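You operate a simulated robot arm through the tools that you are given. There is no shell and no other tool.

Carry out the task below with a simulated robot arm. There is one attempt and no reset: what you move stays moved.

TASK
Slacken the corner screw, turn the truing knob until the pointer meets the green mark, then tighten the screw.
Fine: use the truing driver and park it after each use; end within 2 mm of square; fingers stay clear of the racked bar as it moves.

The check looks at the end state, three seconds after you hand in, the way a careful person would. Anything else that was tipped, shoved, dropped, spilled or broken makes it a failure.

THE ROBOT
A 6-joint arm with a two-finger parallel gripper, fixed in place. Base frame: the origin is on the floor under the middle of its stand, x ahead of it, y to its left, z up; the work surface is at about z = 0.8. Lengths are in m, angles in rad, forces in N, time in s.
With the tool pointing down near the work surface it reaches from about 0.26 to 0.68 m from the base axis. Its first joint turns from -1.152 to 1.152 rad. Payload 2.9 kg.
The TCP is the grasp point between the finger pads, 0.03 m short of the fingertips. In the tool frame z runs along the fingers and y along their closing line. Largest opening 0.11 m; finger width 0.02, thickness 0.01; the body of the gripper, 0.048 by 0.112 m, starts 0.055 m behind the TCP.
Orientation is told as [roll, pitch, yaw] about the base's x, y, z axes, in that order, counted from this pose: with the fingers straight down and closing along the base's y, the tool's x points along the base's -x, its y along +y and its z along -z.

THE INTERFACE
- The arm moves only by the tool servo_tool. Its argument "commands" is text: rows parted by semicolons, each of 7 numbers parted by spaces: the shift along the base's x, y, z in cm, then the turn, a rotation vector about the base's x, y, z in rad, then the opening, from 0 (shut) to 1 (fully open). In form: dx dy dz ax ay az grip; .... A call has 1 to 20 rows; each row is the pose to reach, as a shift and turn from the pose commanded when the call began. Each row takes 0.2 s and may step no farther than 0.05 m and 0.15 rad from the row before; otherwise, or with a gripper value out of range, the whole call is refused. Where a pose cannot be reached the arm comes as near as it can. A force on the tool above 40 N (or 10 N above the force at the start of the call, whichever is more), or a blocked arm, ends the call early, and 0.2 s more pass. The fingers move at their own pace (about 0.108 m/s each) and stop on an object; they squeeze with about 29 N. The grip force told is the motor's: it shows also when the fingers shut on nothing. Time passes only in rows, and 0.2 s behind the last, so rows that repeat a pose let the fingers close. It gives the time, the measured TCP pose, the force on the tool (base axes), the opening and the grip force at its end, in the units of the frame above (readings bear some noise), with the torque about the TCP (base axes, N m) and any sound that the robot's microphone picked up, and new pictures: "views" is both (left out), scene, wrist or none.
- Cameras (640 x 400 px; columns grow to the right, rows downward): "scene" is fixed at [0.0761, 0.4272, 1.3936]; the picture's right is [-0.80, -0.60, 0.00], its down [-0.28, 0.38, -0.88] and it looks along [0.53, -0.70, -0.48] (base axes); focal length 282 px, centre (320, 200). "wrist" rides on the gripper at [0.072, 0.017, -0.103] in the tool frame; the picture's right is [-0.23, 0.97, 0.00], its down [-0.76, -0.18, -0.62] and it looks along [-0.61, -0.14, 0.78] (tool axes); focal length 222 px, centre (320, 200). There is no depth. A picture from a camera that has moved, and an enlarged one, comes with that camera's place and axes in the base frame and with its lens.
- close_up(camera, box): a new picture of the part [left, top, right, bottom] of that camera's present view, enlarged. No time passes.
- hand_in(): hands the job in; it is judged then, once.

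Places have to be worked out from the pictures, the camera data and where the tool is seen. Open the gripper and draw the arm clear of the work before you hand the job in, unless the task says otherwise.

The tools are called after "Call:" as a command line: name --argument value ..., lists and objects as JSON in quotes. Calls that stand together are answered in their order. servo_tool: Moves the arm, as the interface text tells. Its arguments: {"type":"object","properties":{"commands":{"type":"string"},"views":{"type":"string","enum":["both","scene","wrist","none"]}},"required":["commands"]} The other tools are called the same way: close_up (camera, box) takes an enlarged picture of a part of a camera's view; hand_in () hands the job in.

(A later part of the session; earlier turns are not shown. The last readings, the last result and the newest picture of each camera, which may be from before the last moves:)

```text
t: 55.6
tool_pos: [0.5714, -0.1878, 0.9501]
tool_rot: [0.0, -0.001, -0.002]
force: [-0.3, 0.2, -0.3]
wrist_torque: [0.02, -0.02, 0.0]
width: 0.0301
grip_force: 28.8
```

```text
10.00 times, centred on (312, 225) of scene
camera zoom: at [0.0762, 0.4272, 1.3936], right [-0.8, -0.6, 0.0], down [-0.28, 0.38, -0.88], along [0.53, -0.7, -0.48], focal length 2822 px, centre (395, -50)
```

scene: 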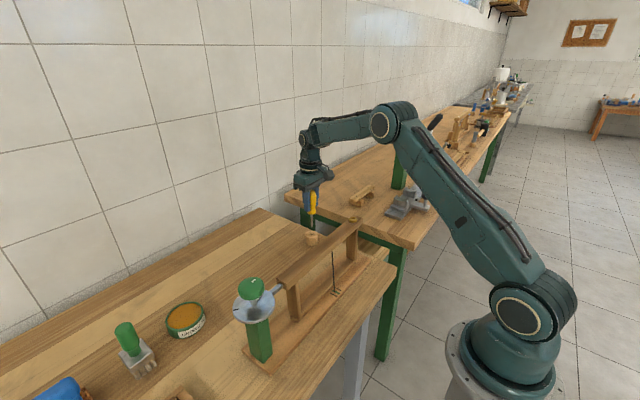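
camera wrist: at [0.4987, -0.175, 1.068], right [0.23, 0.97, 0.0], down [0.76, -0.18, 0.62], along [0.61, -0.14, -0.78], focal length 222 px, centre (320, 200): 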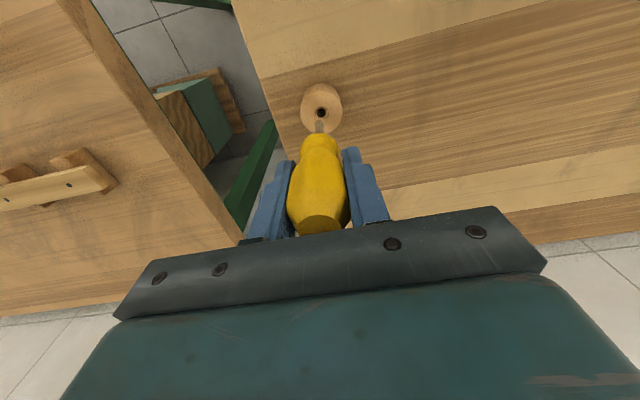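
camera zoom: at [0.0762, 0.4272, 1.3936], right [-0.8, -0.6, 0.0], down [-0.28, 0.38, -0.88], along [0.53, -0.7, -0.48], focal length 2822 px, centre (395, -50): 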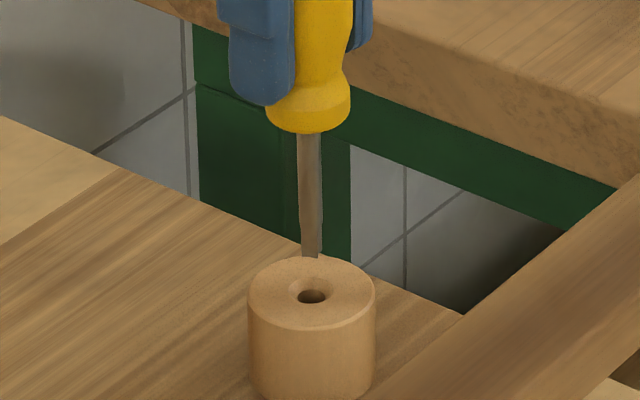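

Now within 1 mm (slightly too far +y). I'll trim dy -0.6 mm and lower through the chamfer, watching the force.

Call:
servo_tool --commands "0 -0.06 0 0 0 0 0; 0 -0.06 0 0 0 0 0; 0 -0.06 -0.5 0 0 0 0; 0 -0.06 -1 0 0 0 0; 0 -0.06 -1.5 0 0 0 0; 0 -0.06 -2 0 0 0 0; 0 -0.06 -2 0 0 0 0" --views "none"

Call:
close_up --camera "wrist" --box '[296, 80, 344, 140]'

Call:
close_up --camera "scene" --box '[295, 205, 330, 245]'

```text
t: 57.2
tool_pos: [0.5713, -0.1918, 0.9303]
tool_rot: [0.0, -0.002, 0.0]
force: [3.9, -0.4, -1.1]
wrist_torque: [0.03, -0.28, 0.01]
width: 0.0299
grip_force: 29.3
```

```text
6.67 times, centred on (320, 110) of wrist
camera zoom: at [0.499, -0.1744, 1.0344], right [0.23, 0.97, 0.0], down [0.76, -0.18, 0.62], along [0.61, -0.14, -0.78], focal length 1481 px, centre (320, 800)
```

zoom: 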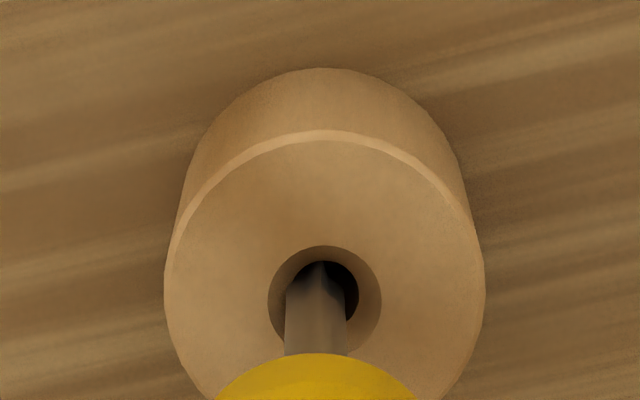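

```text
10.00 times, centred on (312, 225) of scene
camera zoom: at [0.0762, 0.4272, 1.3936], right [-0.8, -0.6, 0.0], down [-0.28, 0.38, -0.88], along [0.53, -0.7, -0.48], focal length 2822 px, centre (395, -50)
```

zoom: 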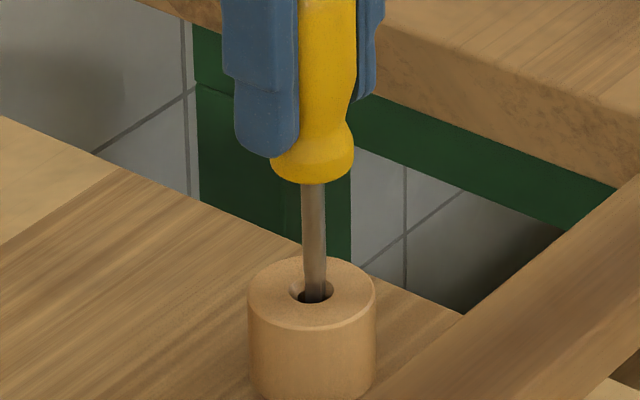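

The tip is in the hole, with a slight side load of +4 N in x and the shaft about 1 mm toward -y. I'll nudge (+0.4, +0.7 mm) and lower to the parked height.

Call:
servo_tool --commands "0.04 0.07 0 0 0 0 0; 0.04 0.07 -0.5 0 0 0 0; 0.04 0.07 -1 0 0 0 0; 0.04 0.07 -1.5 0 0 0 0; 0.04 0.07 -2 0 0 0 0; 0.04 0.07 -2.3 0 0 0 0; 0.04 0.07 -2.3 0 0 0 0"

Call:
close_up --camera "wrist" --box '[260, 80, 380, 240]'

Call:
close_up --camera "scene" --box '[285, 185, 340, 250]'

```text
t: 58.8
tool_pos: [0.5725, -0.1903, 0.9073]
tool_rot: [0.0, -0.001, -0.003]
force: [-0.2, 0.2, -0.2]
wrist_torque: [-0.01, 0.01, 0.0]
width: 0.0302
grip_force: 29.1
camera wrist: at [0.4999, -0.1734, 1.0119], right [0.23, 0.97, 0.0], down [0.76, -0.18, 0.62], along [0.61, -0.14, -0.78], focal length 222 px, centre (320, 200)
```

scene: 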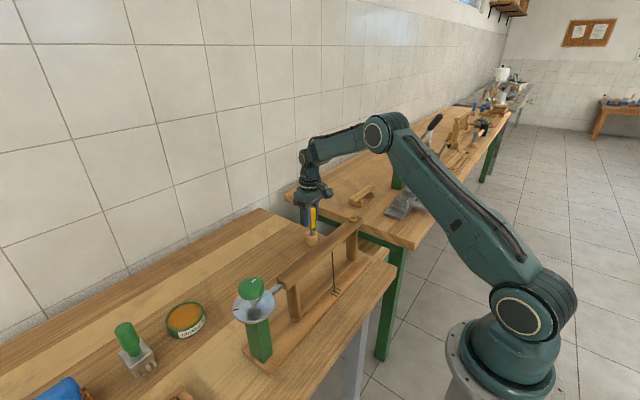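
wrist: 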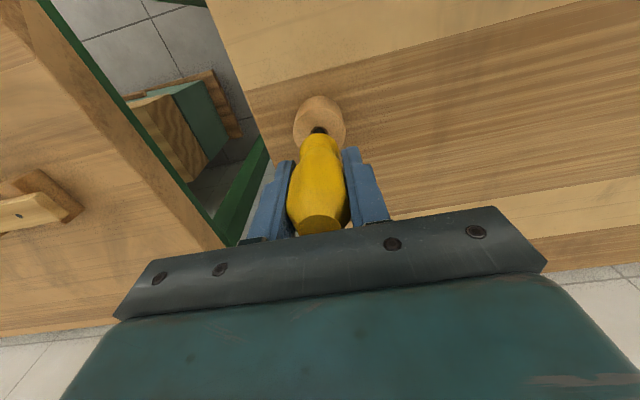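

```text
2.50 times, centred on (320, 160) of wrist
camera zoom: at [0.4999, -0.1734, 1.0119], right [0.23, 0.97, 0.0], down [0.76, -0.18, 0.62], along [0.61, -0.14, -0.78], focal length 555 px, centre (320, 300)
```

zoom: 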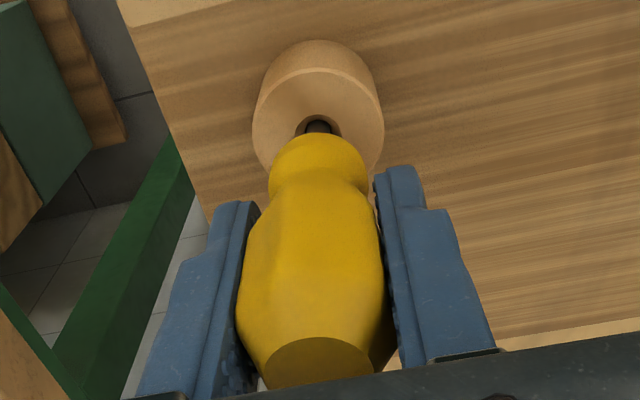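

```text
6.15 times, centred on (312, 218) of scene
camera zoom: at [0.0762, 0.4272, 1.3936], right [-0.8, -0.6, 0.0], down [-0.28, 0.38, -0.88], along [0.53, -0.7, -0.48], focal length 1737 px, centre (366, 92)
```

zoom: 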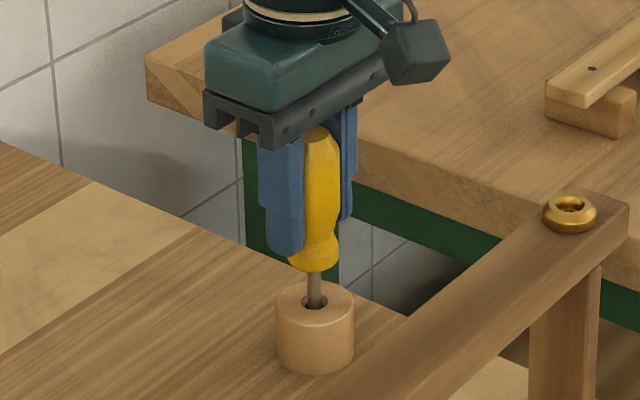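

The driver is back at its parked height with no force. I'll lower 2 mm more, then open the fingers gently.

Call:
servo_tool --commands "0 0 -0.15 0 0 0 0; 0 0 -0.2 0 0 0 0; 0 0 -0.2 0 0 0 0" --views "none"

Call:
servo_tool --commands "0 0 0 0 0 0 0.5; 0 0 0 0 0 0 1; 0 0 0 0 0 0 1; 0 0 0 0 0 0 1"

Call:
close_up --camera "wrist" --box '[240, 80, 400, 240]'

```text
t: 59.6
tool_pos: [0.5714, -0.1886, 0.9068]
tool_rot: [-0.001, 0.0, -0.002]
force: [-1.8, -1.3, 5.3]
wrist_torque: [-0.06, 0.17, -0.01]
width: 0.0301
grip_force: 29.6
```

```text
t: 60.6
tool_pos: [0.5721, -0.1903, 0.9069]
tool_rot: [0.001, 0.001, -0.002]
force: [0.3, 0.0, 0.1]
wrist_torque: [0.01, 0.04, 0.0]
width: 0.1101
grip_force: 0.0
camera wrist: at [0.4995, -0.1729, 1.0104], right [0.23, 0.97, 0.0], down [0.76, -0.18, 0.62], along [0.61, -0.14, -0.78], focal length 222 px, centre (320, 200)
```

scene: 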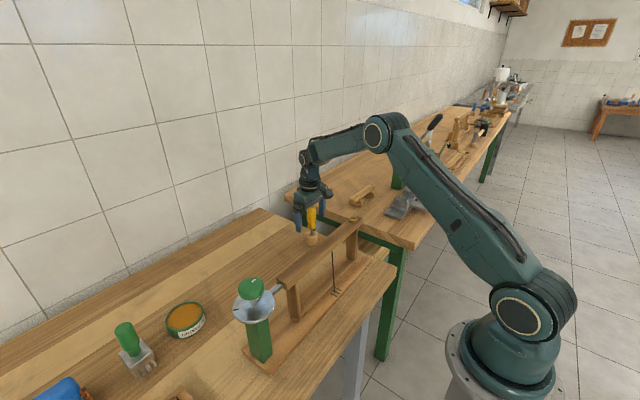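
wrist: 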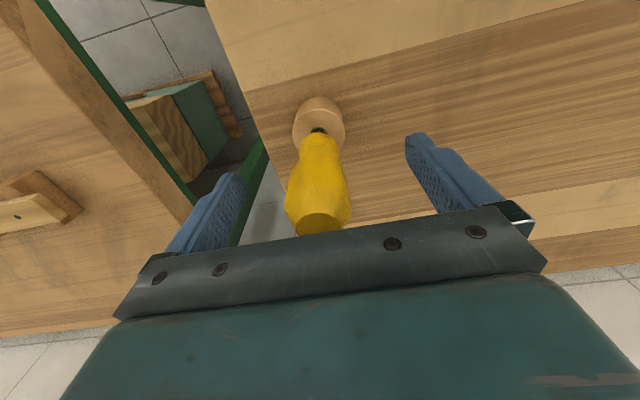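

```text
2.50 times, centred on (320, 160) of wrist
camera zoom: at [0.4995, -0.1729, 1.0104], right [0.23, 0.97, 0.0], down [0.76, -0.18, 0.62], along [0.61, -0.14, -0.78], focal length 555 px, centre (320, 300)
```

zoom: 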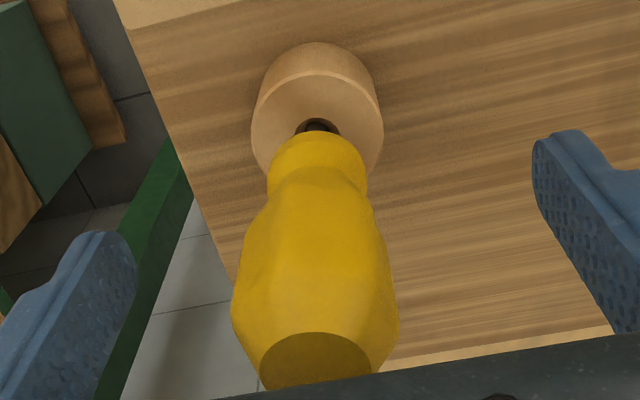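

The driver is parked and released. I'll rise clear and go back to view the screw and pointer from above.

Call:
servo_tool --commands "0 0 2 0 0 0 1; 0 0 4 0 0 0 1; 0 0 6 0 0 0 1; 0 0 8 0 0 0 1; 0 0 11 0 0 0 1; 0 0 14 0 0 0 1; 0 0 17 0 0 0 1; -2 0.4 20 0 0 0 1; -4 0.8 23 0 0 0 1; -6 1.1 23 0 0 0 1; -8 1.2 23 0 0 0 1; -10 1.3 23 0 0 0 1; -12 1.4 23 0 0 0 1; -12 1.4 23 0 0 0 1"

Call:
close_up --camera "wrist" --box '[290, 25, 350, 70]'

Call:
close_up --camera "scene" --box '[220, 190, 400, 380]'

```text
t: 63.6
tool_pos: [0.4515, -0.1753, 1.1351]
tool_rot: [-0.001, 0.0, -0.001]
force: [0.0, 0.5, 0.4]
wrist_torque: [-0.04, 0.02, -0.01]
width: 0.1104
grip_force: 0.0
camera wrist: at [0.3795, -0.1588, 1.2391], right [0.23, 0.97, 0.0], down [0.76, -0.18, 0.62], along [0.61, -0.14, -0.78], focal length 222 px, centre (320, 200)
```

scene: 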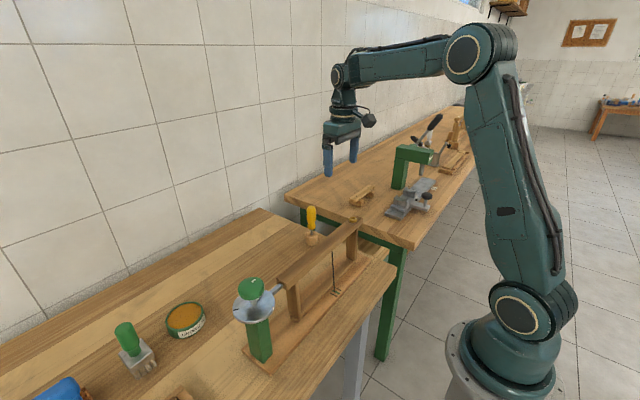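
wrist: 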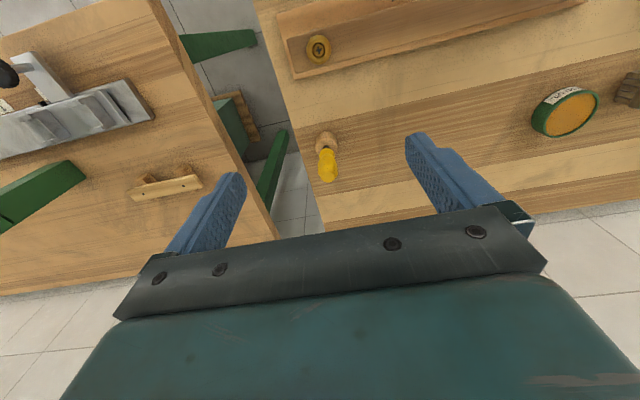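

```text
8.89 times, centred on (320, 48) of wrist
camera zoom: at [0.3795, -0.1588, 1.2391], right [0.23, 0.97, 0.0], down [0.76, -0.18, 0.62], along [0.61, -0.14, -0.78], focal length 1974 px, centre (320, 1556)
```

zoom: 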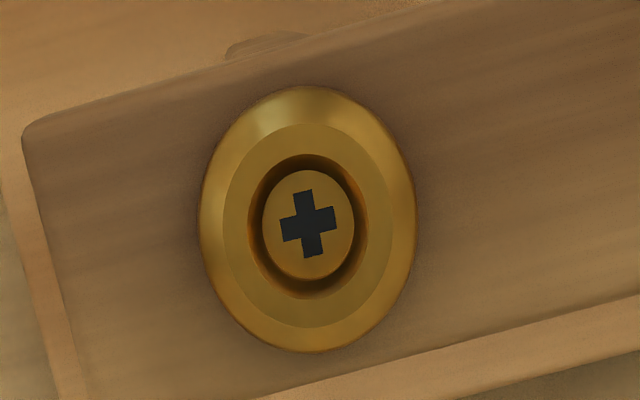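

```text
2.11 times, centred on (310, 285) of scene
camera zoom: at [0.0761, 0.4272, 1.3936], right [-0.8, -0.6, 0.0], down [-0.28, 0.38, -0.88], along [0.53, -0.7, -0.48], focal length 594 px, centre (341, 21)
```

zoom: 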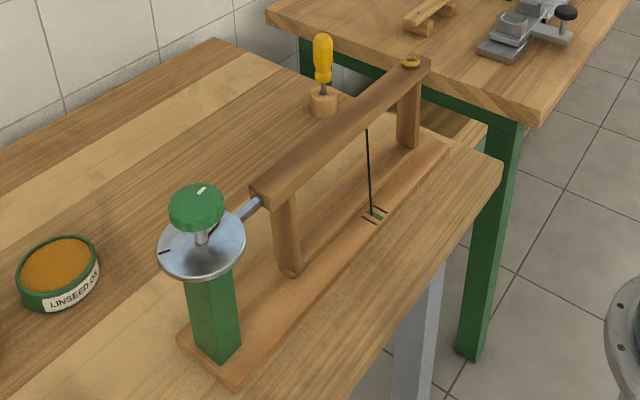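

The screw cross is again square to the axes, consistent with a quarter turn to its slackened stop. Now I'll move over the frame to see the pointer against the green mark from above.

Call:
servo_tool --commands "-1 1.5 1 0 0 0 1; -2 3 2 0 0 0 1; -3 4.5 3 0 0 0 1; -4 6 4 0 0 0 1; -5 7.5 4.5 0 0 0 1; -6 9 4.5 0 0 0 1; -7 10.5 4.5 0 0 0 1; -8 12 4.5 0 0 0 1; -8 12 4.5 0 0 0 1; -8 12 4.5 0 0 0 1"

Call:
close_up --camera "wrist" --box '[240, 0, 400, 120]'

Call:
close_up --camera "scene" --box '[310, 235, 360, 305]'

```text
t: 65.8
tool_pos: [0.3722, -0.0537, 1.1806]
tool_rot: [-0.001, 0.001, -0.001]
force: [-0.5, 0.7, -0.9]
wrist_torque: [0.02, 0.01, -0.03]
width: 0.1102
grip_force: 0.1
camera wrist: at [0.2992, -0.0372, 1.2852], right [0.23, 0.97, 0.0], down [0.76, -0.18, 0.62], along [0.61, -0.14, -0.78], focal length 222 px, centre (320, 200)
```

scene: 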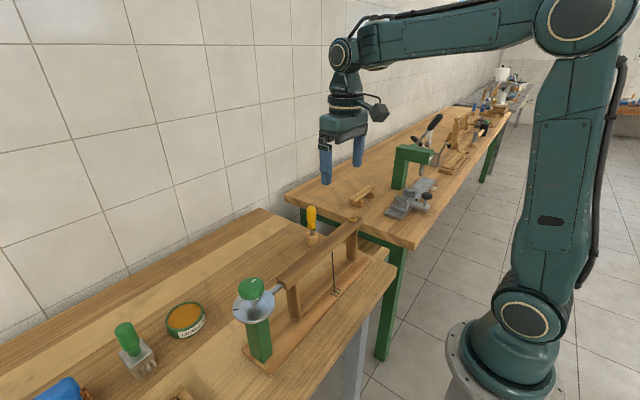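
wrist: 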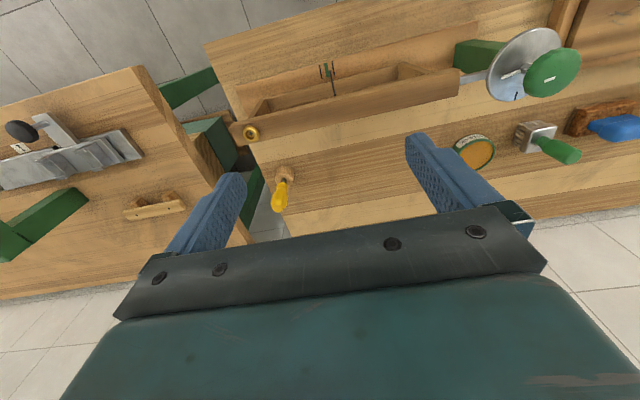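

```text
3.33 times, centred on (320, 60) of wrist
camera zoom: at [0.2992, -0.0372, 1.2852], right [0.23, 0.97, 0.0], down [0.76, -0.18, 0.62], along [0.61, -0.14, -0.78], focal length 740 px, centre (320, 667)
```

zoom: 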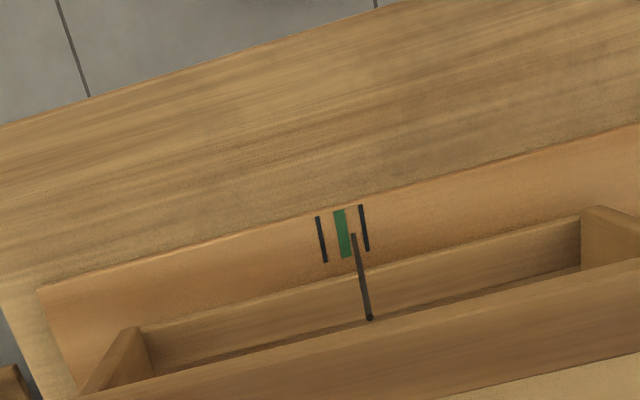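

```text
5.71 times, centred on (335, 270) of scene
camera zoom: at [0.0761, 0.4272, 1.3936], right [-0.8, -0.6, 0.0], down [-0.28, 0.38, -0.88], along [0.53, -0.7, -0.48], focal length 1613 px, centre (234, -200)
```

zoom: 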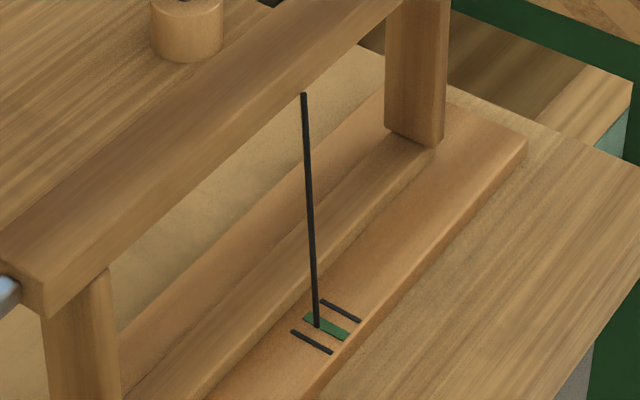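

The pointer tip sits about 6 mm to the +y (knob) side of the green mark. Let me look closely at the knob and dial before approaching.

Call:
close_up --camera "wrist" --box '[440, 10, 600, 130]'

Call:
close_up --camera "scene" --box '[220, 265, 310, 375]'

```text
3.33 times, centred on (520, 70) of wrist
camera zoom: at [0.2992, -0.0372, 1.2852], right [0.23, 0.97, 0.0], down [0.76, -0.18, 0.62], along [0.61, -0.14, -0.78], focal length 740 px, centre (-347, 633)
```

zoom: 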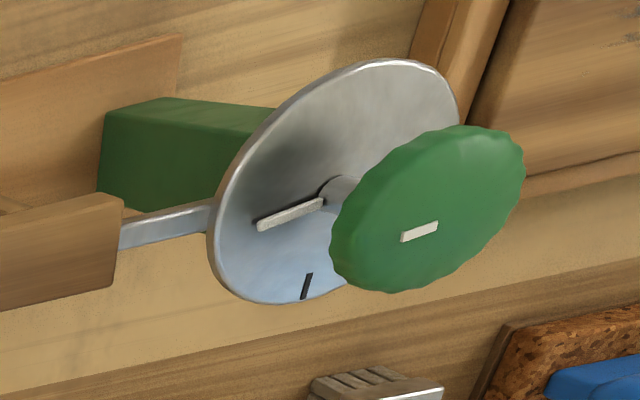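

```text
3.64 times, centred on (265, 320) of scene
camera zoom: at [0.0761, 0.4272, 1.3936], right [-0.8, -0.6, 0.0], down [-0.28, 0.38, -0.88], along [0.53, -0.7, -0.48], focal length 1026 px, centre (520, -236)
```

zoom: 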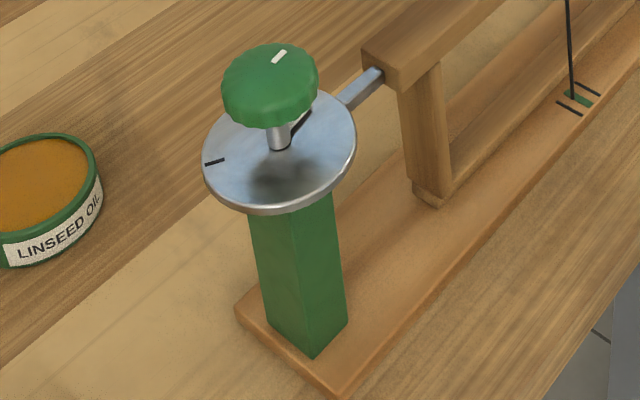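

The knob has a white index pointing toward the bar, and I estimate its top centre at (0.401, 0.201, 1.009). I'll move above it and check alignment.

Call:
servo_tool --commands "0.4 3 0 0 0 0 1; 0.8 6 0 0 0 0 1; 1.2 9 0 0 0 0 1; 1.6 12 0 0 0 0 1; 2 15 0 0 0 0 1; 2.4 18 0 0 0 0 1; 2.7 21 -1 0 0 0 1; 2.9 24 -3 0 0 0 1; 2.9 25.5 -6 0 0 0 1; 2.9 25.5 -6 0 0 0 1; 2.9 25.5 -6 0 0 0 1"

Call:
close_up --camera "wrist" --box '[220, 40, 420, 200]'

Call:
close_up --camera "scene" --box '[200, 180, 320, 340]'

```text
t: 68.2
tool_pos: [0.4008, 0.1992, 1.1216]
tool_rot: [0.0, 0.001, -0.001]
force: [1.3, 0.1, 0.0]
wrist_torque: [0.03, -0.02, -0.03]
width: 0.1103
grip_force: 0.1
camera wrist: at [0.3285, 0.2152, 1.2259], right [0.23, 0.97, 0.0], down [0.76, -0.18, 0.62], along [0.61, -0.14, -0.78], focal length 222 px, centre (320, 200)
```

scene: 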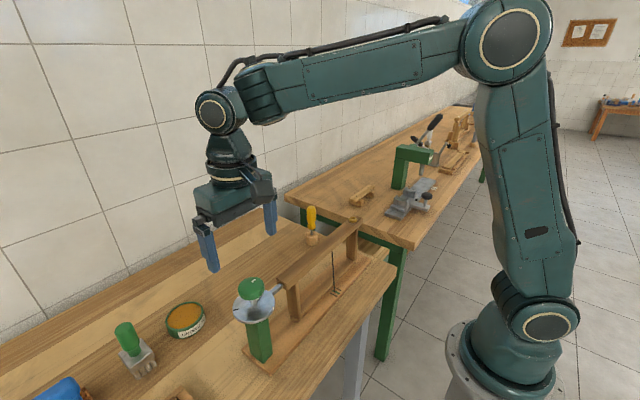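
wrist: 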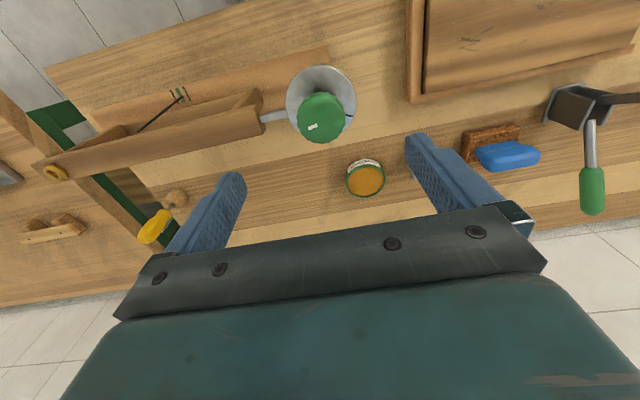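

```text
2.50 times, centred on (320, 120) of wrist
camera zoom: at [0.3285, 0.2152, 1.2259], right [0.23, 0.97, 0.0], down [0.76, -0.18, 0.62], along [0.61, -0.14, -0.78], focal length 555 px, centre (320, 400)
```

zoom: 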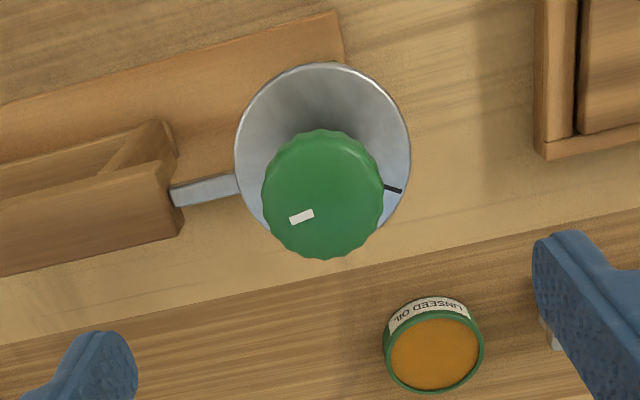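

```text
2.50 times, centred on (260, 260) of scene
camera zoom: at [0.0761, 0.4272, 1.3936], right [-0.8, -0.6, 0.0], down [-0.28, 0.38, -0.88], along [0.53, -0.7, -0.48], focal length 706 px, centre (470, 50)
```

zoom: 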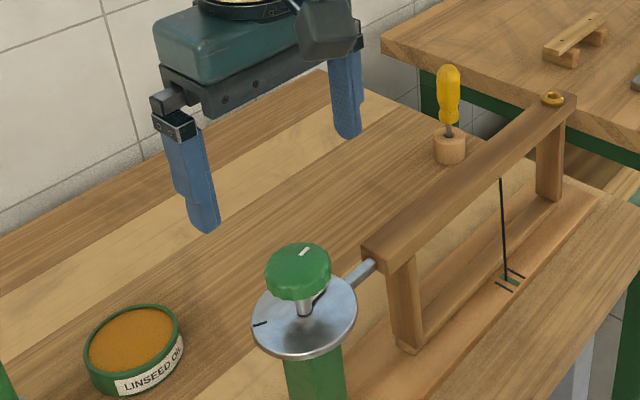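

The TCP is centred over the knob within about 1.5 mm. The knob is ~48 mm across, spans z≈0.99–1.009, and the dial below is at ~0.961. I'll lower to z≈1.025 and verify fingertip clearance.

Call:
servo_tool --commands "-0.1 0.1 -2 0 0 0 1; -0.1 0.1 -4 0 0 0 1; -0.1 0.1 -6 0 0 0 1; -0.1 0.1 -8 0 0 0 1; -0.1 0.1 -9.5 0 0 0 1; -0.1 0.1 -9.5 0 0 0 1; -0.1 0.1 -9.5 0 0 0 1"

Call:
close_up --camera "wrist" --box '[220, 80, 420, 240]'

Call:
close_up --camera "scene" --box '[200, 220, 320, 340]'

```text
t: 69.8
tool_pos: [0.3995, 0.202, 1.0259]
tool_rot: [0.0, 0.0, -0.003]
force: [0.1, 0.0, 0.4]
wrist_torque: [-0.03, 0.0, 0.01]
width: 0.1099
grip_force: 0.0
camera wrist: at [0.3271, 0.2186, 1.1301], right [0.23, 0.97, 0.0], down [0.76, -0.18, 0.62], along [0.61, -0.14, -0.78], focal length 222 px, centre (320, 200)
```

scene: 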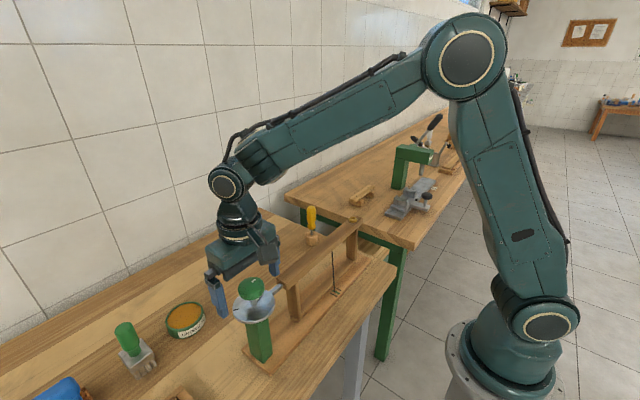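
wrist: 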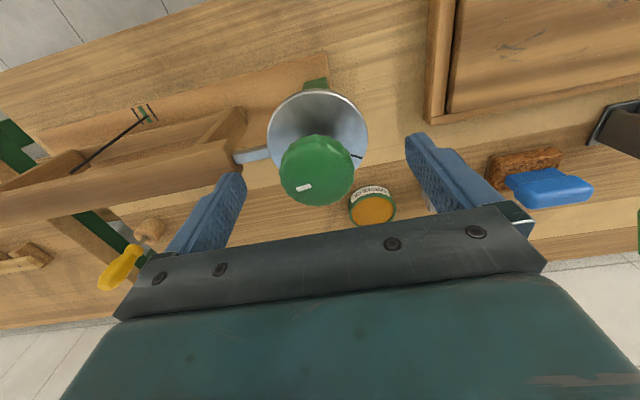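

```text
2.50 times, centred on (320, 160) of wrist
camera zoom: at [0.3271, 0.2186, 1.1301], right [0.23, 0.97, 0.0], down [0.76, -0.18, 0.62], along [0.61, -0.14, -0.78], focal length 555 px, centre (320, 300)
```

zoom: 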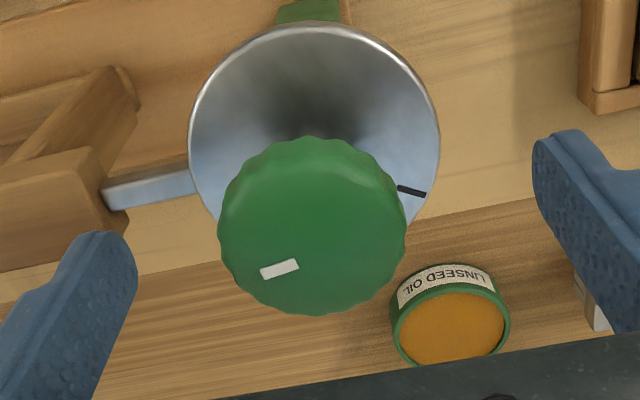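

```text
3.33 times, centred on (260, 280) of scene
camera zoom: at [0.0761, 0.4272, 1.3936], right [-0.8, -0.6, 0.0], down [-0.28, 0.38, -0.88], along [0.53, -0.7, -0.48], focal length 941 px, centre (520, -67)
```

zoom: 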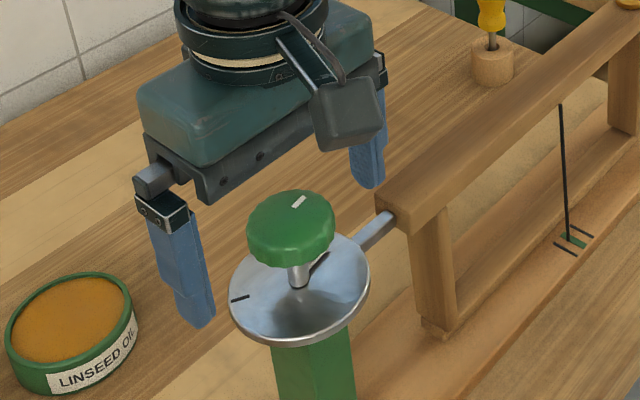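

Centred. The fingertips straddle the knob with clear space. I'll lower to z≈1.003 with a small trim and close on the knob.

Call:
servo_tool --commands "-0.08 -0.15 -0.8 0 0 0 1; -0.08 -0.15 -1.6 0 0 0 1; -0.08 -0.15 -2.2 0 0 0 1; -0.08 -0.15 -2.2 0 0 0 1; -0.08 -0.15 -2.2 0 0 0 0.6; -0.08 -0.15 -2.2 0 0 0 0.45; -0.08 -0.15 -2.2 0 0 0 0.45"

Call:
close_up --camera "wrist" --box '[220, 80, 420, 240]'

Call:
close_up --camera "scene" --box '[200, 220, 320, 340]'

```text
t: 71.4
tool_pos: [0.3966, 0.2019, 1.0016]
tool_rot: [-0.001, 0.001, -0.001]
force: [0.0, -0.2, 0.0]
wrist_torque: [0.01, 0.03, 0.04]
width: 0.0495
grip_force: 0.0
camera wrist: at [0.3252, 0.2166, 1.1067], right [0.23, 0.97, 0.0], down [0.76, -0.18, 0.62], along [0.61, -0.14, -0.78], focal length 222 px, centre (320, 200)
```

scene: 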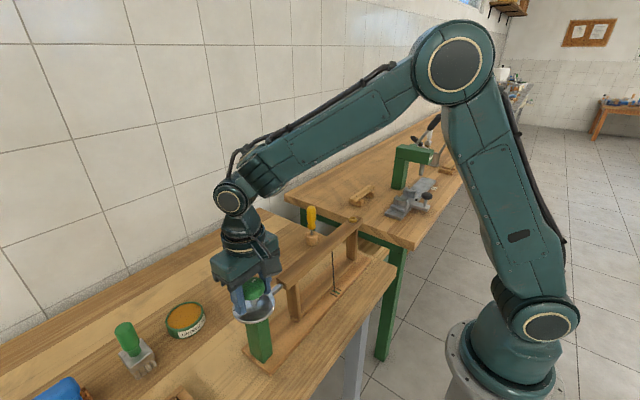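
wrist: 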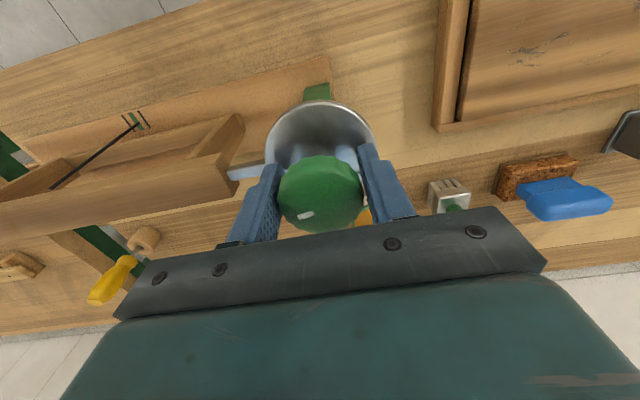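

```text
2.50 times, centred on (320, 160) of wrist
camera zoom: at [0.3252, 0.2166, 1.1067], right [0.23, 0.97, 0.0], down [0.76, -0.18, 0.62], along [0.61, -0.14, -0.78], focal length 555 px, centre (320, 300)
```

zoom: 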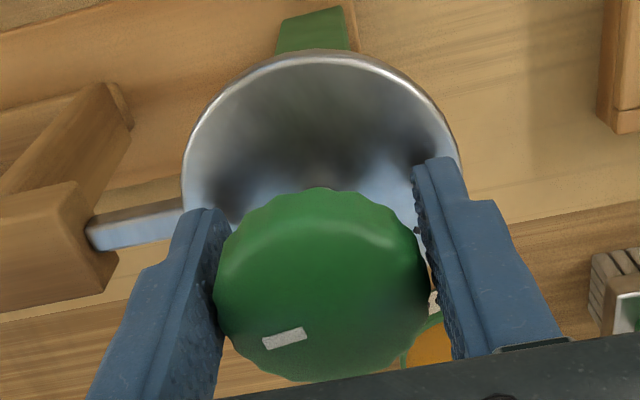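

```text
3.33 times, centred on (260, 280) of scene
camera zoom: at [0.0761, 0.4272, 1.3936], right [-0.8, -0.6, 0.0], down [-0.28, 0.38, -0.88], along [0.53, -0.7, -0.48], focal length 941 px, centre (520, -67)
```

zoom: 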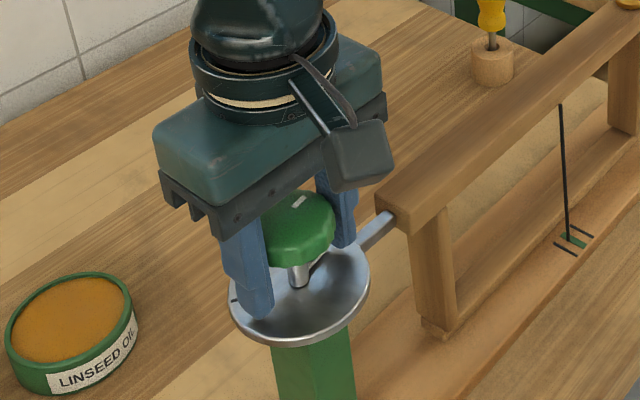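

The fingers are nearly touching the knob and centred. I'll close to grip it firmly.

Call:
servo_tool --commands "0 0 0 0 0 0 0.2; 0 0 0 0 0 0 0; 0 0 0 0 0 0 0; 0 0 0 0 0 0 0" --views "none"

Call:
close_up --camera "scene" --box '[320, 275, 352, 300]'

Call:
close_up --camera "wrist" --box '[110, 100, 170, 140]'

```text
t: 72.4
tool_pos: [0.398, 0.1993, 1.0022]
tool_rot: [0.001, 0.0, -0.003]
force: [-0.3, -0.3, -0.1]
wrist_torque: [-0.01, 0.0, -0.02]
width: 0.0453
grip_force: 45.1
```

```text
16.00 times, centred on (336, 288) of scene
camera zoom: at [0.0761, 0.4272, 1.3936], right [-0.8, -0.6, 0.0], down [-0.28, 0.38, -0.88], along [0.53, -0.7, -0.48], focal length 4516 px, centre (64, -1200)
```

zoom: 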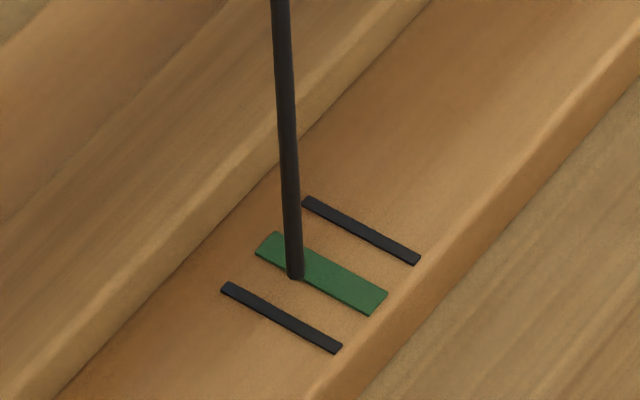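

```text
10.00 times, centred on (140, 120) of wrist
camera zoom: at [0.3252, 0.2165, 1.1067], right [0.23, 0.97, 0.0], down [0.76, -0.18, 0.62], along [0.61, -0.14, -0.78], focal length 2221 px, centre (2120, 1000)
```

zoom: 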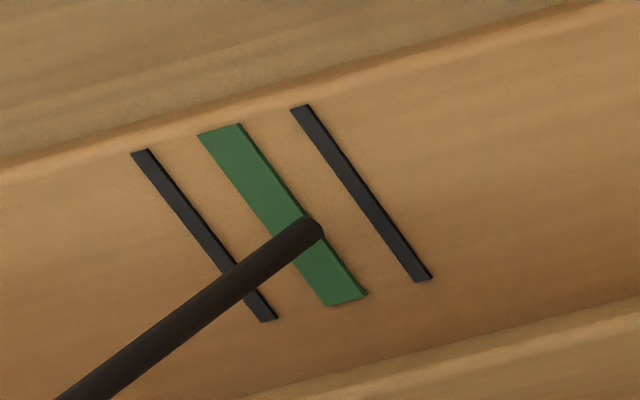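

The knob is gripped (45 mm across the flats). From above, the pointer needs to move about 6 mm toward -y. I'll make a small test turn of +0.3 rad to learn the direction.

Call:
servo_tool --commands "0 0 0 0 0 0.1 0; 0 0 0 0 0 0.2 0; 0 0 0 0 0 0.3 0; 0 0 0 0 0 0.3 0" --views "wrist"

Call:
close_up --camera "scene" --box '[320, 275, 352, 300]'

Call:
close_up --camera "scene" --box '[200, 220, 320, 340]'

```text
t: 73.4
tool_pos: [0.3976, 0.1993, 1.0014]
tool_rot: [-0.001, 0.001, 0.299]
force: [-6.0, -9.6, -1.9]
wrist_torque: [0.07, -0.81, -0.01]
width: 0.0448
grip_force: 44.8
camera wrist: at [0.3237, 0.1938, 1.1069], right [-0.07, 1.0, 0.0], down [0.78, 0.06, 0.62], along [0.62, 0.04, -0.78], focal length 222 px, centre (320, 200)
```

wrist: 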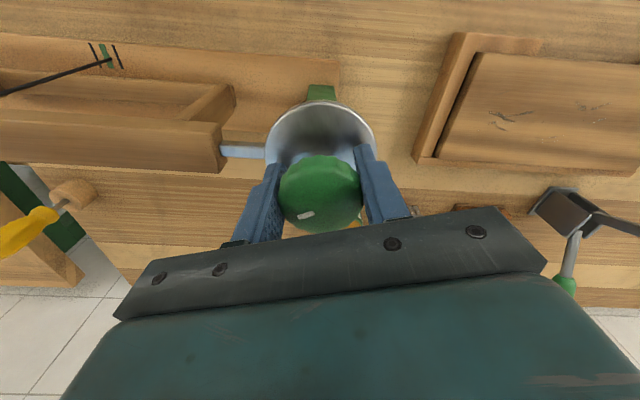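

```text
16.00 times, centred on (336, 288) of scene
camera zoom: at [0.0759, 0.427, 1.3937], right [-0.8, -0.6, 0.0], down [-0.28, 0.38, -0.88], along [0.53, -0.7, -0.48], focal length 4516 px, centre (64, -1200)
```

zoom: 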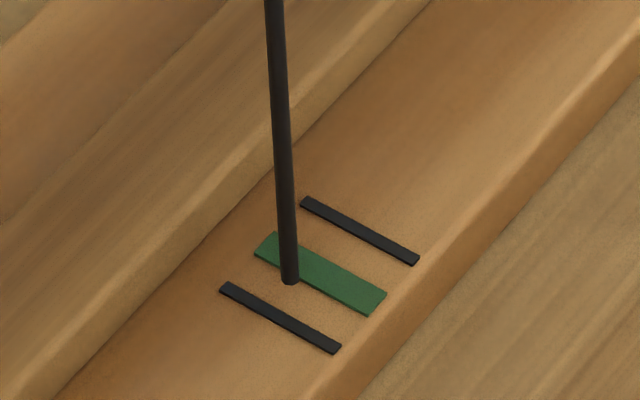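

```text
3.33 times, centred on (260, 280) of scene
camera zoom: at [0.0759, 0.427, 1.3937], right [-0.8, -0.6, 0.0], down [-0.28, 0.38, -0.88], along [0.53, -0.7, -0.48], focal length 941 px, centre (520, -67)
```

zoom: 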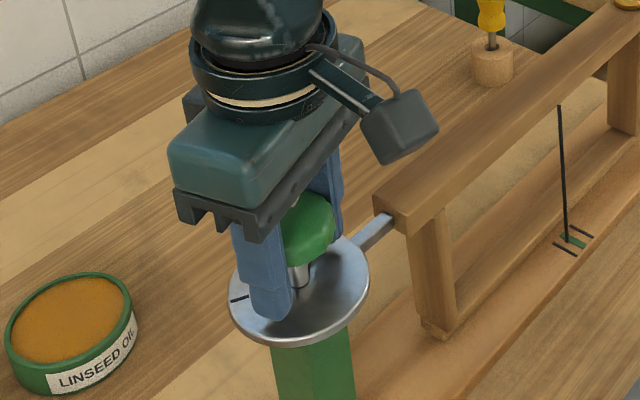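

A CCW turn of 0.3 rad moved the pointer about 1.6 mm the wrong way (+y), which also confirms the screw is slack. I'll reverse clockwise past the start, with a small centre correction, and check.

Call:
servo_tool --commands "0 0 0 0 0 -0.1 0; 0 0 0 0 0 -0.2 0; 0 0 0 0 0 -0.3 0; 0.012 0.01 0 0 0 -0.4 0; 0.024 0.02 0 0 0 -0.5 0; 0.035 0.03 0 0 0 -0.6 0; 0.035 0.03 0 0 0 -0.6 0" --views "none"

Call:
close_up --camera "scene" --box '[320, 275, 352, 300]'

```text
t: 75.0
tool_pos: [0.3981, 0.1999, 1.002]
tool_rot: [0.0, 0.002, -0.302]
force: [-11.7, 1.9, -4.3]
wrist_torque: [0.45, 0.69, -0.03]
width: 0.0448
grip_force: 45.0
```

```text
16.00 times, centred on (336, 288) of scene
camera zoom: at [0.0759, 0.4273, 1.3936], right [-0.8, -0.6, 0.0], down [-0.28, 0.38, -0.88], along [0.53, -0.7, -0.48], focal length 4516 px, centre (64, -1200)
```

zoom: 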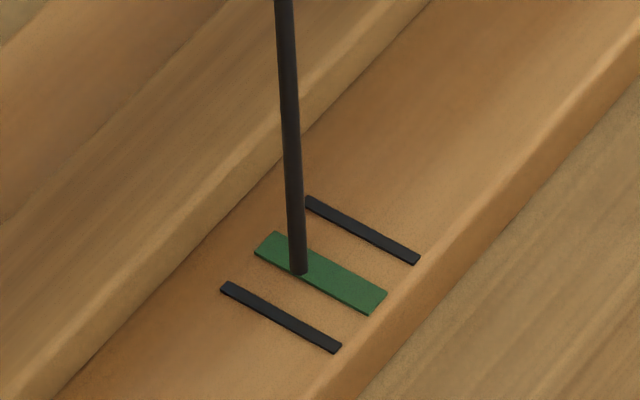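

The pointer moved about 2.6 mm toward the mark over 0.6 rad CW. There's a -12 N x side load, so I'll relieve x slightly while turning another 0.3 rad.

Call:
servo_tool --commands "-0.02 0 0 0 0 -0.05 0; -0.02 0 0 0 0 -0.12 0; -0.015 0 0 0 0 -0.2 0; -0.01 0 0 0 0 -0.3 0; -0.01 0 0 0 0 -0.3 0" --views "none"

Call:
close_up --camera "scene" --box '[320, 275, 352, 300]'

```text
t: 76.2
tool_pos: [0.3991, 0.1996, 1.0026]
tool_rot: [0.0, -0.002, -0.603]
force: [1.6, 9.4, -17.6]
wrist_torque: [-0.44, -0.68, -0.04]
width: 0.0437
grip_force: 44.7
```

```text
16.00 times, centred on (336, 288) of scene
camera zoom: at [0.0764, 0.4276, 1.3935], right [-0.8, -0.6, 0.0], down [-0.28, 0.38, -0.88], along [0.53, -0.7, -0.48], focal length 4516 px, centre (64, -1200)
```

zoom: 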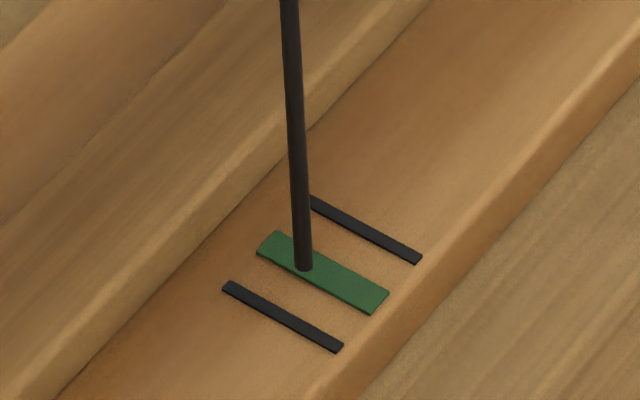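

The pointer is now about 2.2 mm along; I estimate 3.8 mm remains. A downward pull of -18 N appeared (the knob seems to sink as it turns), so I'll follow it down slightly and continue.

Call:
servo_tool --commands "0 0.02 -0.04 0 0 0 0; 0 0.02 -0.04 0 0 -0.1 0; 0 0.02 -0.05 0 0 -0.2 0; 0 0.02 -0.05 0 0 -0.3 0; 0 0.02 -0.05 0 0 -0.3 0" --views "none"

Call:
close_up --camera "scene" --box '[320, 275, 352, 300]'

Call:
close_up --camera "scene" --box '[200, 220, 320, 340]'

```text
t: 77.4
tool_pos: [0.4002, 0.2008, 1.0039]
tool_rot: [0.002, 0.0, -0.903]
force: [4.0, 11.1, -8.8]
wrist_torque: [-0.46, -0.49, -0.03]
width: 0.0436
grip_force: 44.8
```

```text
16.00 times, centred on (336, 288) of scene
camera zoom: at [0.0764, 0.4276, 1.3935], right [-0.8, -0.6, 0.0], down [-0.28, 0.38, -0.88], along [0.53, -0.7, -0.48], focal length 4516 px, centre (64, -1200)
```

zoom: 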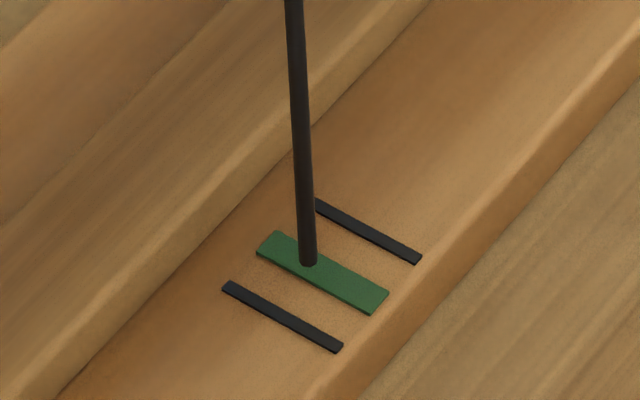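

```text
3.33 times, centred on (260, 280) of scene
camera zoom: at [0.0764, 0.4276, 1.3935], right [-0.8, -0.6, 0.0], down [-0.28, 0.38, -0.88], along [0.53, -0.7, -0.48], focal length 941 px, centre (520, -67)
```

zoom: 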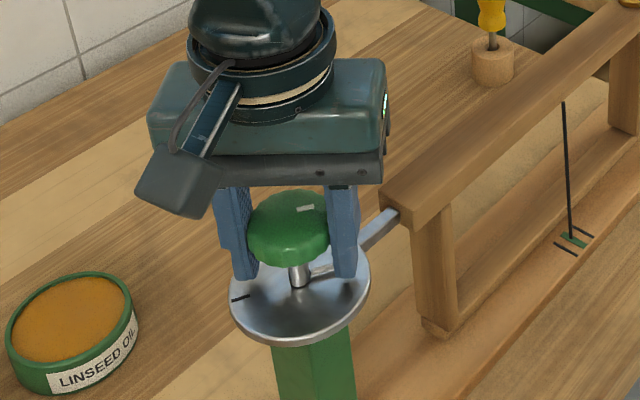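

Good progress: about 2.6 mm remains by my estimate. I'll relieve the +y side load and turn another 0.3 rad.

Call:
servo_tool --commands "0.01 0.03 -0.03 0 0 0 0; 0.015 0.03 -0.03 0 0 -0.1 0; 0.02 0.03 -0.03 0 0 -0.2 0; 0.025 0.03 -0.03 0 0 -0.3 0; 0.025 0.03 -0.03 0 0 -0.3 0" --views "none"

Call:
close_up --camera "scene" --box '[320, 275, 352, 300]'

```text
t: 78.6
tool_pos: [0.4002, 0.2008, 1.0015]
tool_rot: [0.001, 0.0, -1.204]
force: [4.0, 1.0, 15.4]
wrist_torque: [-0.2, 0.51, -0.06]
width: 0.0433
grip_force: 44.4
```

```text
16.00 times, centred on (336, 288) of scene
camera zoom: at [0.0761, 0.4272, 1.3937], right [-0.8, -0.6, 0.0], down [-0.28, 0.38, -0.88], along [0.53, -0.7, -0.48], focal length 4516 px, centre (64, -1200)
```

zoom: 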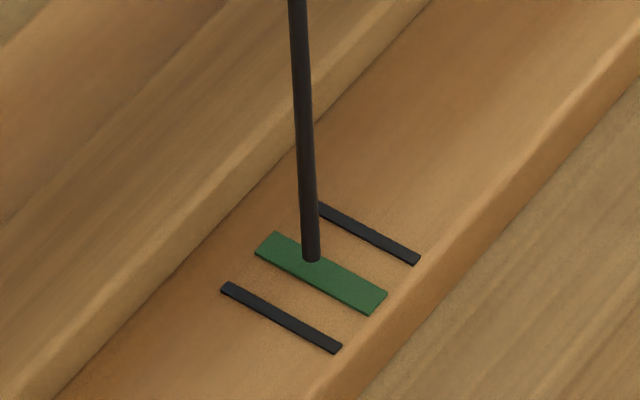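

I estimate about 1.7 mm remains. The wrist camera now faces the frame, so I'll check its view of the pointer too.

Call:
servo_tool --commands "0 0 0.03 0 0 0 0; 0 0 0.03 0 0 0 0" --views "wrist"

```text
t: 79.2
tool_pos: [0.3992, 0.2005, 1.0035]
tool_rot: [0.004, 0.002, -1.203]
force: [11.7, -3.0, 9.4]
wrist_torque: [0.47, 0.14, -0.01]
width: 0.0435
grip_force: 45.3
camera wrist: at [0.3894, 0.2734, 1.1074], right [0.99, 0.14, 0.0], down [0.11, -0.77, 0.62], along [0.09, -0.62, -0.78], focal length 222 px, centre (320, 200)
```

wrist: 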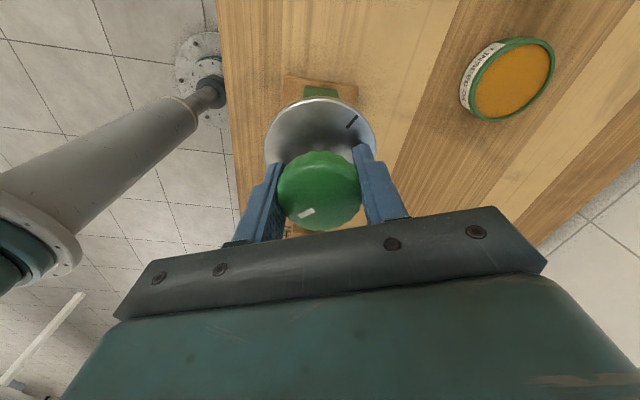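

The knob has turned without slipping, but the pointer is hidden from this view. I'll relieve the +x load and turn another 0.4 rad, then look again.

Call:
servo_tool --commands "0.03 0 0.01 0 0 0 0; 0.03 0 0.01 0 0 -0.1 0; 0.03 0 0.01 0 0 -0.2 0; 0.035 -0.005 0.01 0 0 -0.3 0; 0.04 -0.01 0.01 0 0 -0.4 0; 0.04 -0.01 0.01 0 0 -0.4 0" --views "none"

Call:
close_up --camera "scene" --box '[320, 275, 352, 300]'

```text
t: 80.6
tool_pos: [0.4011, 0.2006, 1.0036]
tool_rot: [0.0, -0.001, -1.606]
force: [12.4, -10.8, 12.1]
wrist_torque: [0.1, 0.33, -0.04]
width: 0.0434
grip_force: 45.0
```

```text
16.00 times, centred on (336, 288) of scene
camera zoom: at [0.0764, 0.4268, 1.3937], right [-0.8, -0.6, 0.0], down [-0.28, 0.38, -0.88], along [0.53, -0.7, -0.48], focal length 4516 px, centre (64, -1200)
```

zoom: 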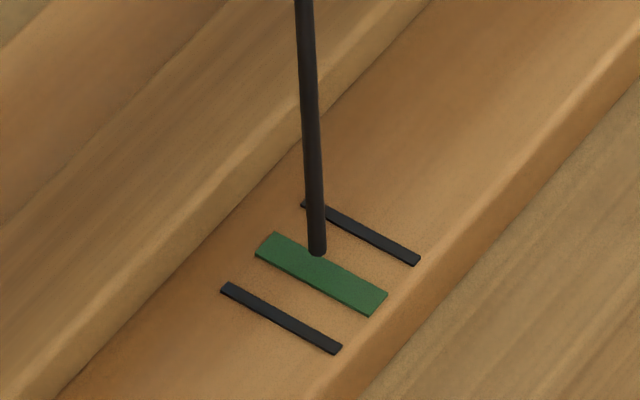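

The pointer's scene position now matches my computed target. I'll release the knob, rise straight up, unwind the wrist, and check from directly above.

Call:
servo_tool --commands "-0.02 0.01 -0.01 0 0 0 0; 0 0 0 0 0 0 0.4; 0 0 0 0 0 0 0.8; 0 0 0 0 0 0 1; 0 0 0 0 0 0 1; 0 0 2 0 0 0 1; 0 0 5 0 0 0 1; 0 0 8 0 0 0 1; 0 0 11 0 0 0.1 1; 0 0 14 0 0 0.2 1; 0 0 16 0 0 0.3 1; 0 0 16 0 0 0.3 1" --views "scene"

Call:
close_up --camera "scene" --box '[320, 275, 352, 300]'

Call:
close_up --camera "scene" --box '[200, 220, 320, 340]'

```text
t: 83.2
tool_pos: [0.399, 0.199, 1.1647]
tool_rot: [0.0, 0.002, -1.301]
force: [0.2, -0.1, -0.5]
wrist_torque: [0.0, -0.04, 0.01]
width: 0.1099
grip_force: 0.0
```

scene: 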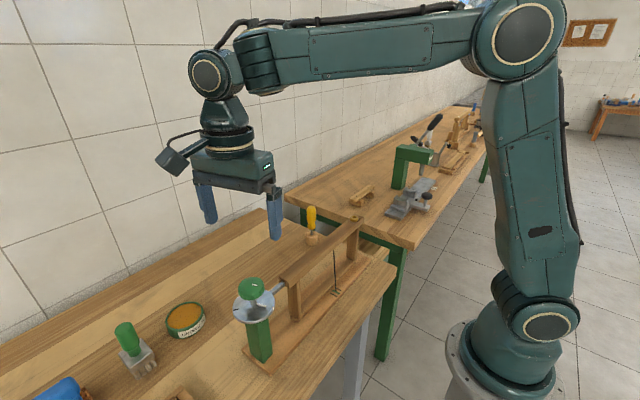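

```text
16.00 times, centred on (336, 288) of scene
camera zoom: at [0.0761, 0.4272, 1.3936], right [-0.8, -0.6, 0.0], down [-0.28, 0.38, -0.88], along [0.53, -0.7, -0.48], focal length 4516 px, centre (64, -1200)
```

zoom: 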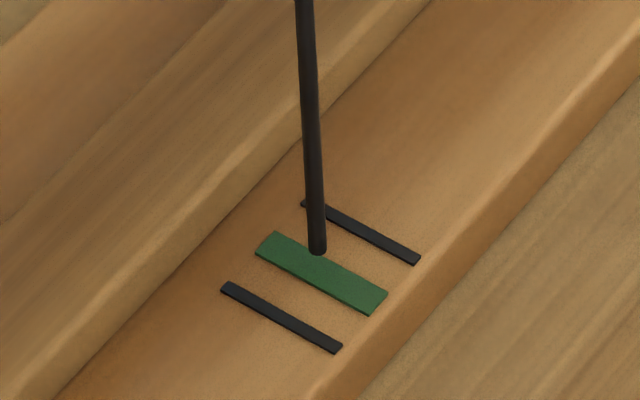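

```text
3.33 times, centred on (260, 280) of scene
camera zoom: at [0.0761, 0.4272, 1.3936], right [-0.8, -0.6, 0.0], down [-0.28, 0.38, -0.88], along [0.53, -0.7, -0.48], focal length 941 px, centre (520, -67)
```

zoom: 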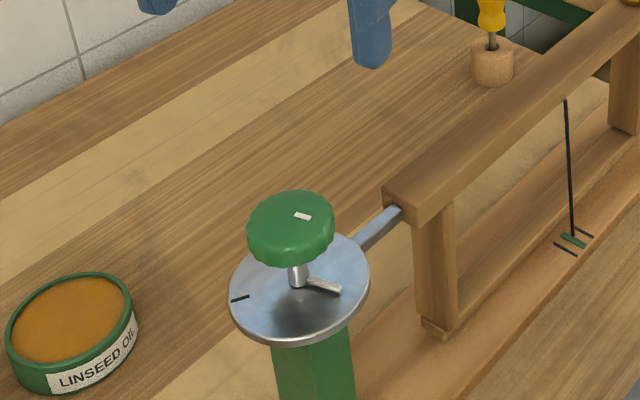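

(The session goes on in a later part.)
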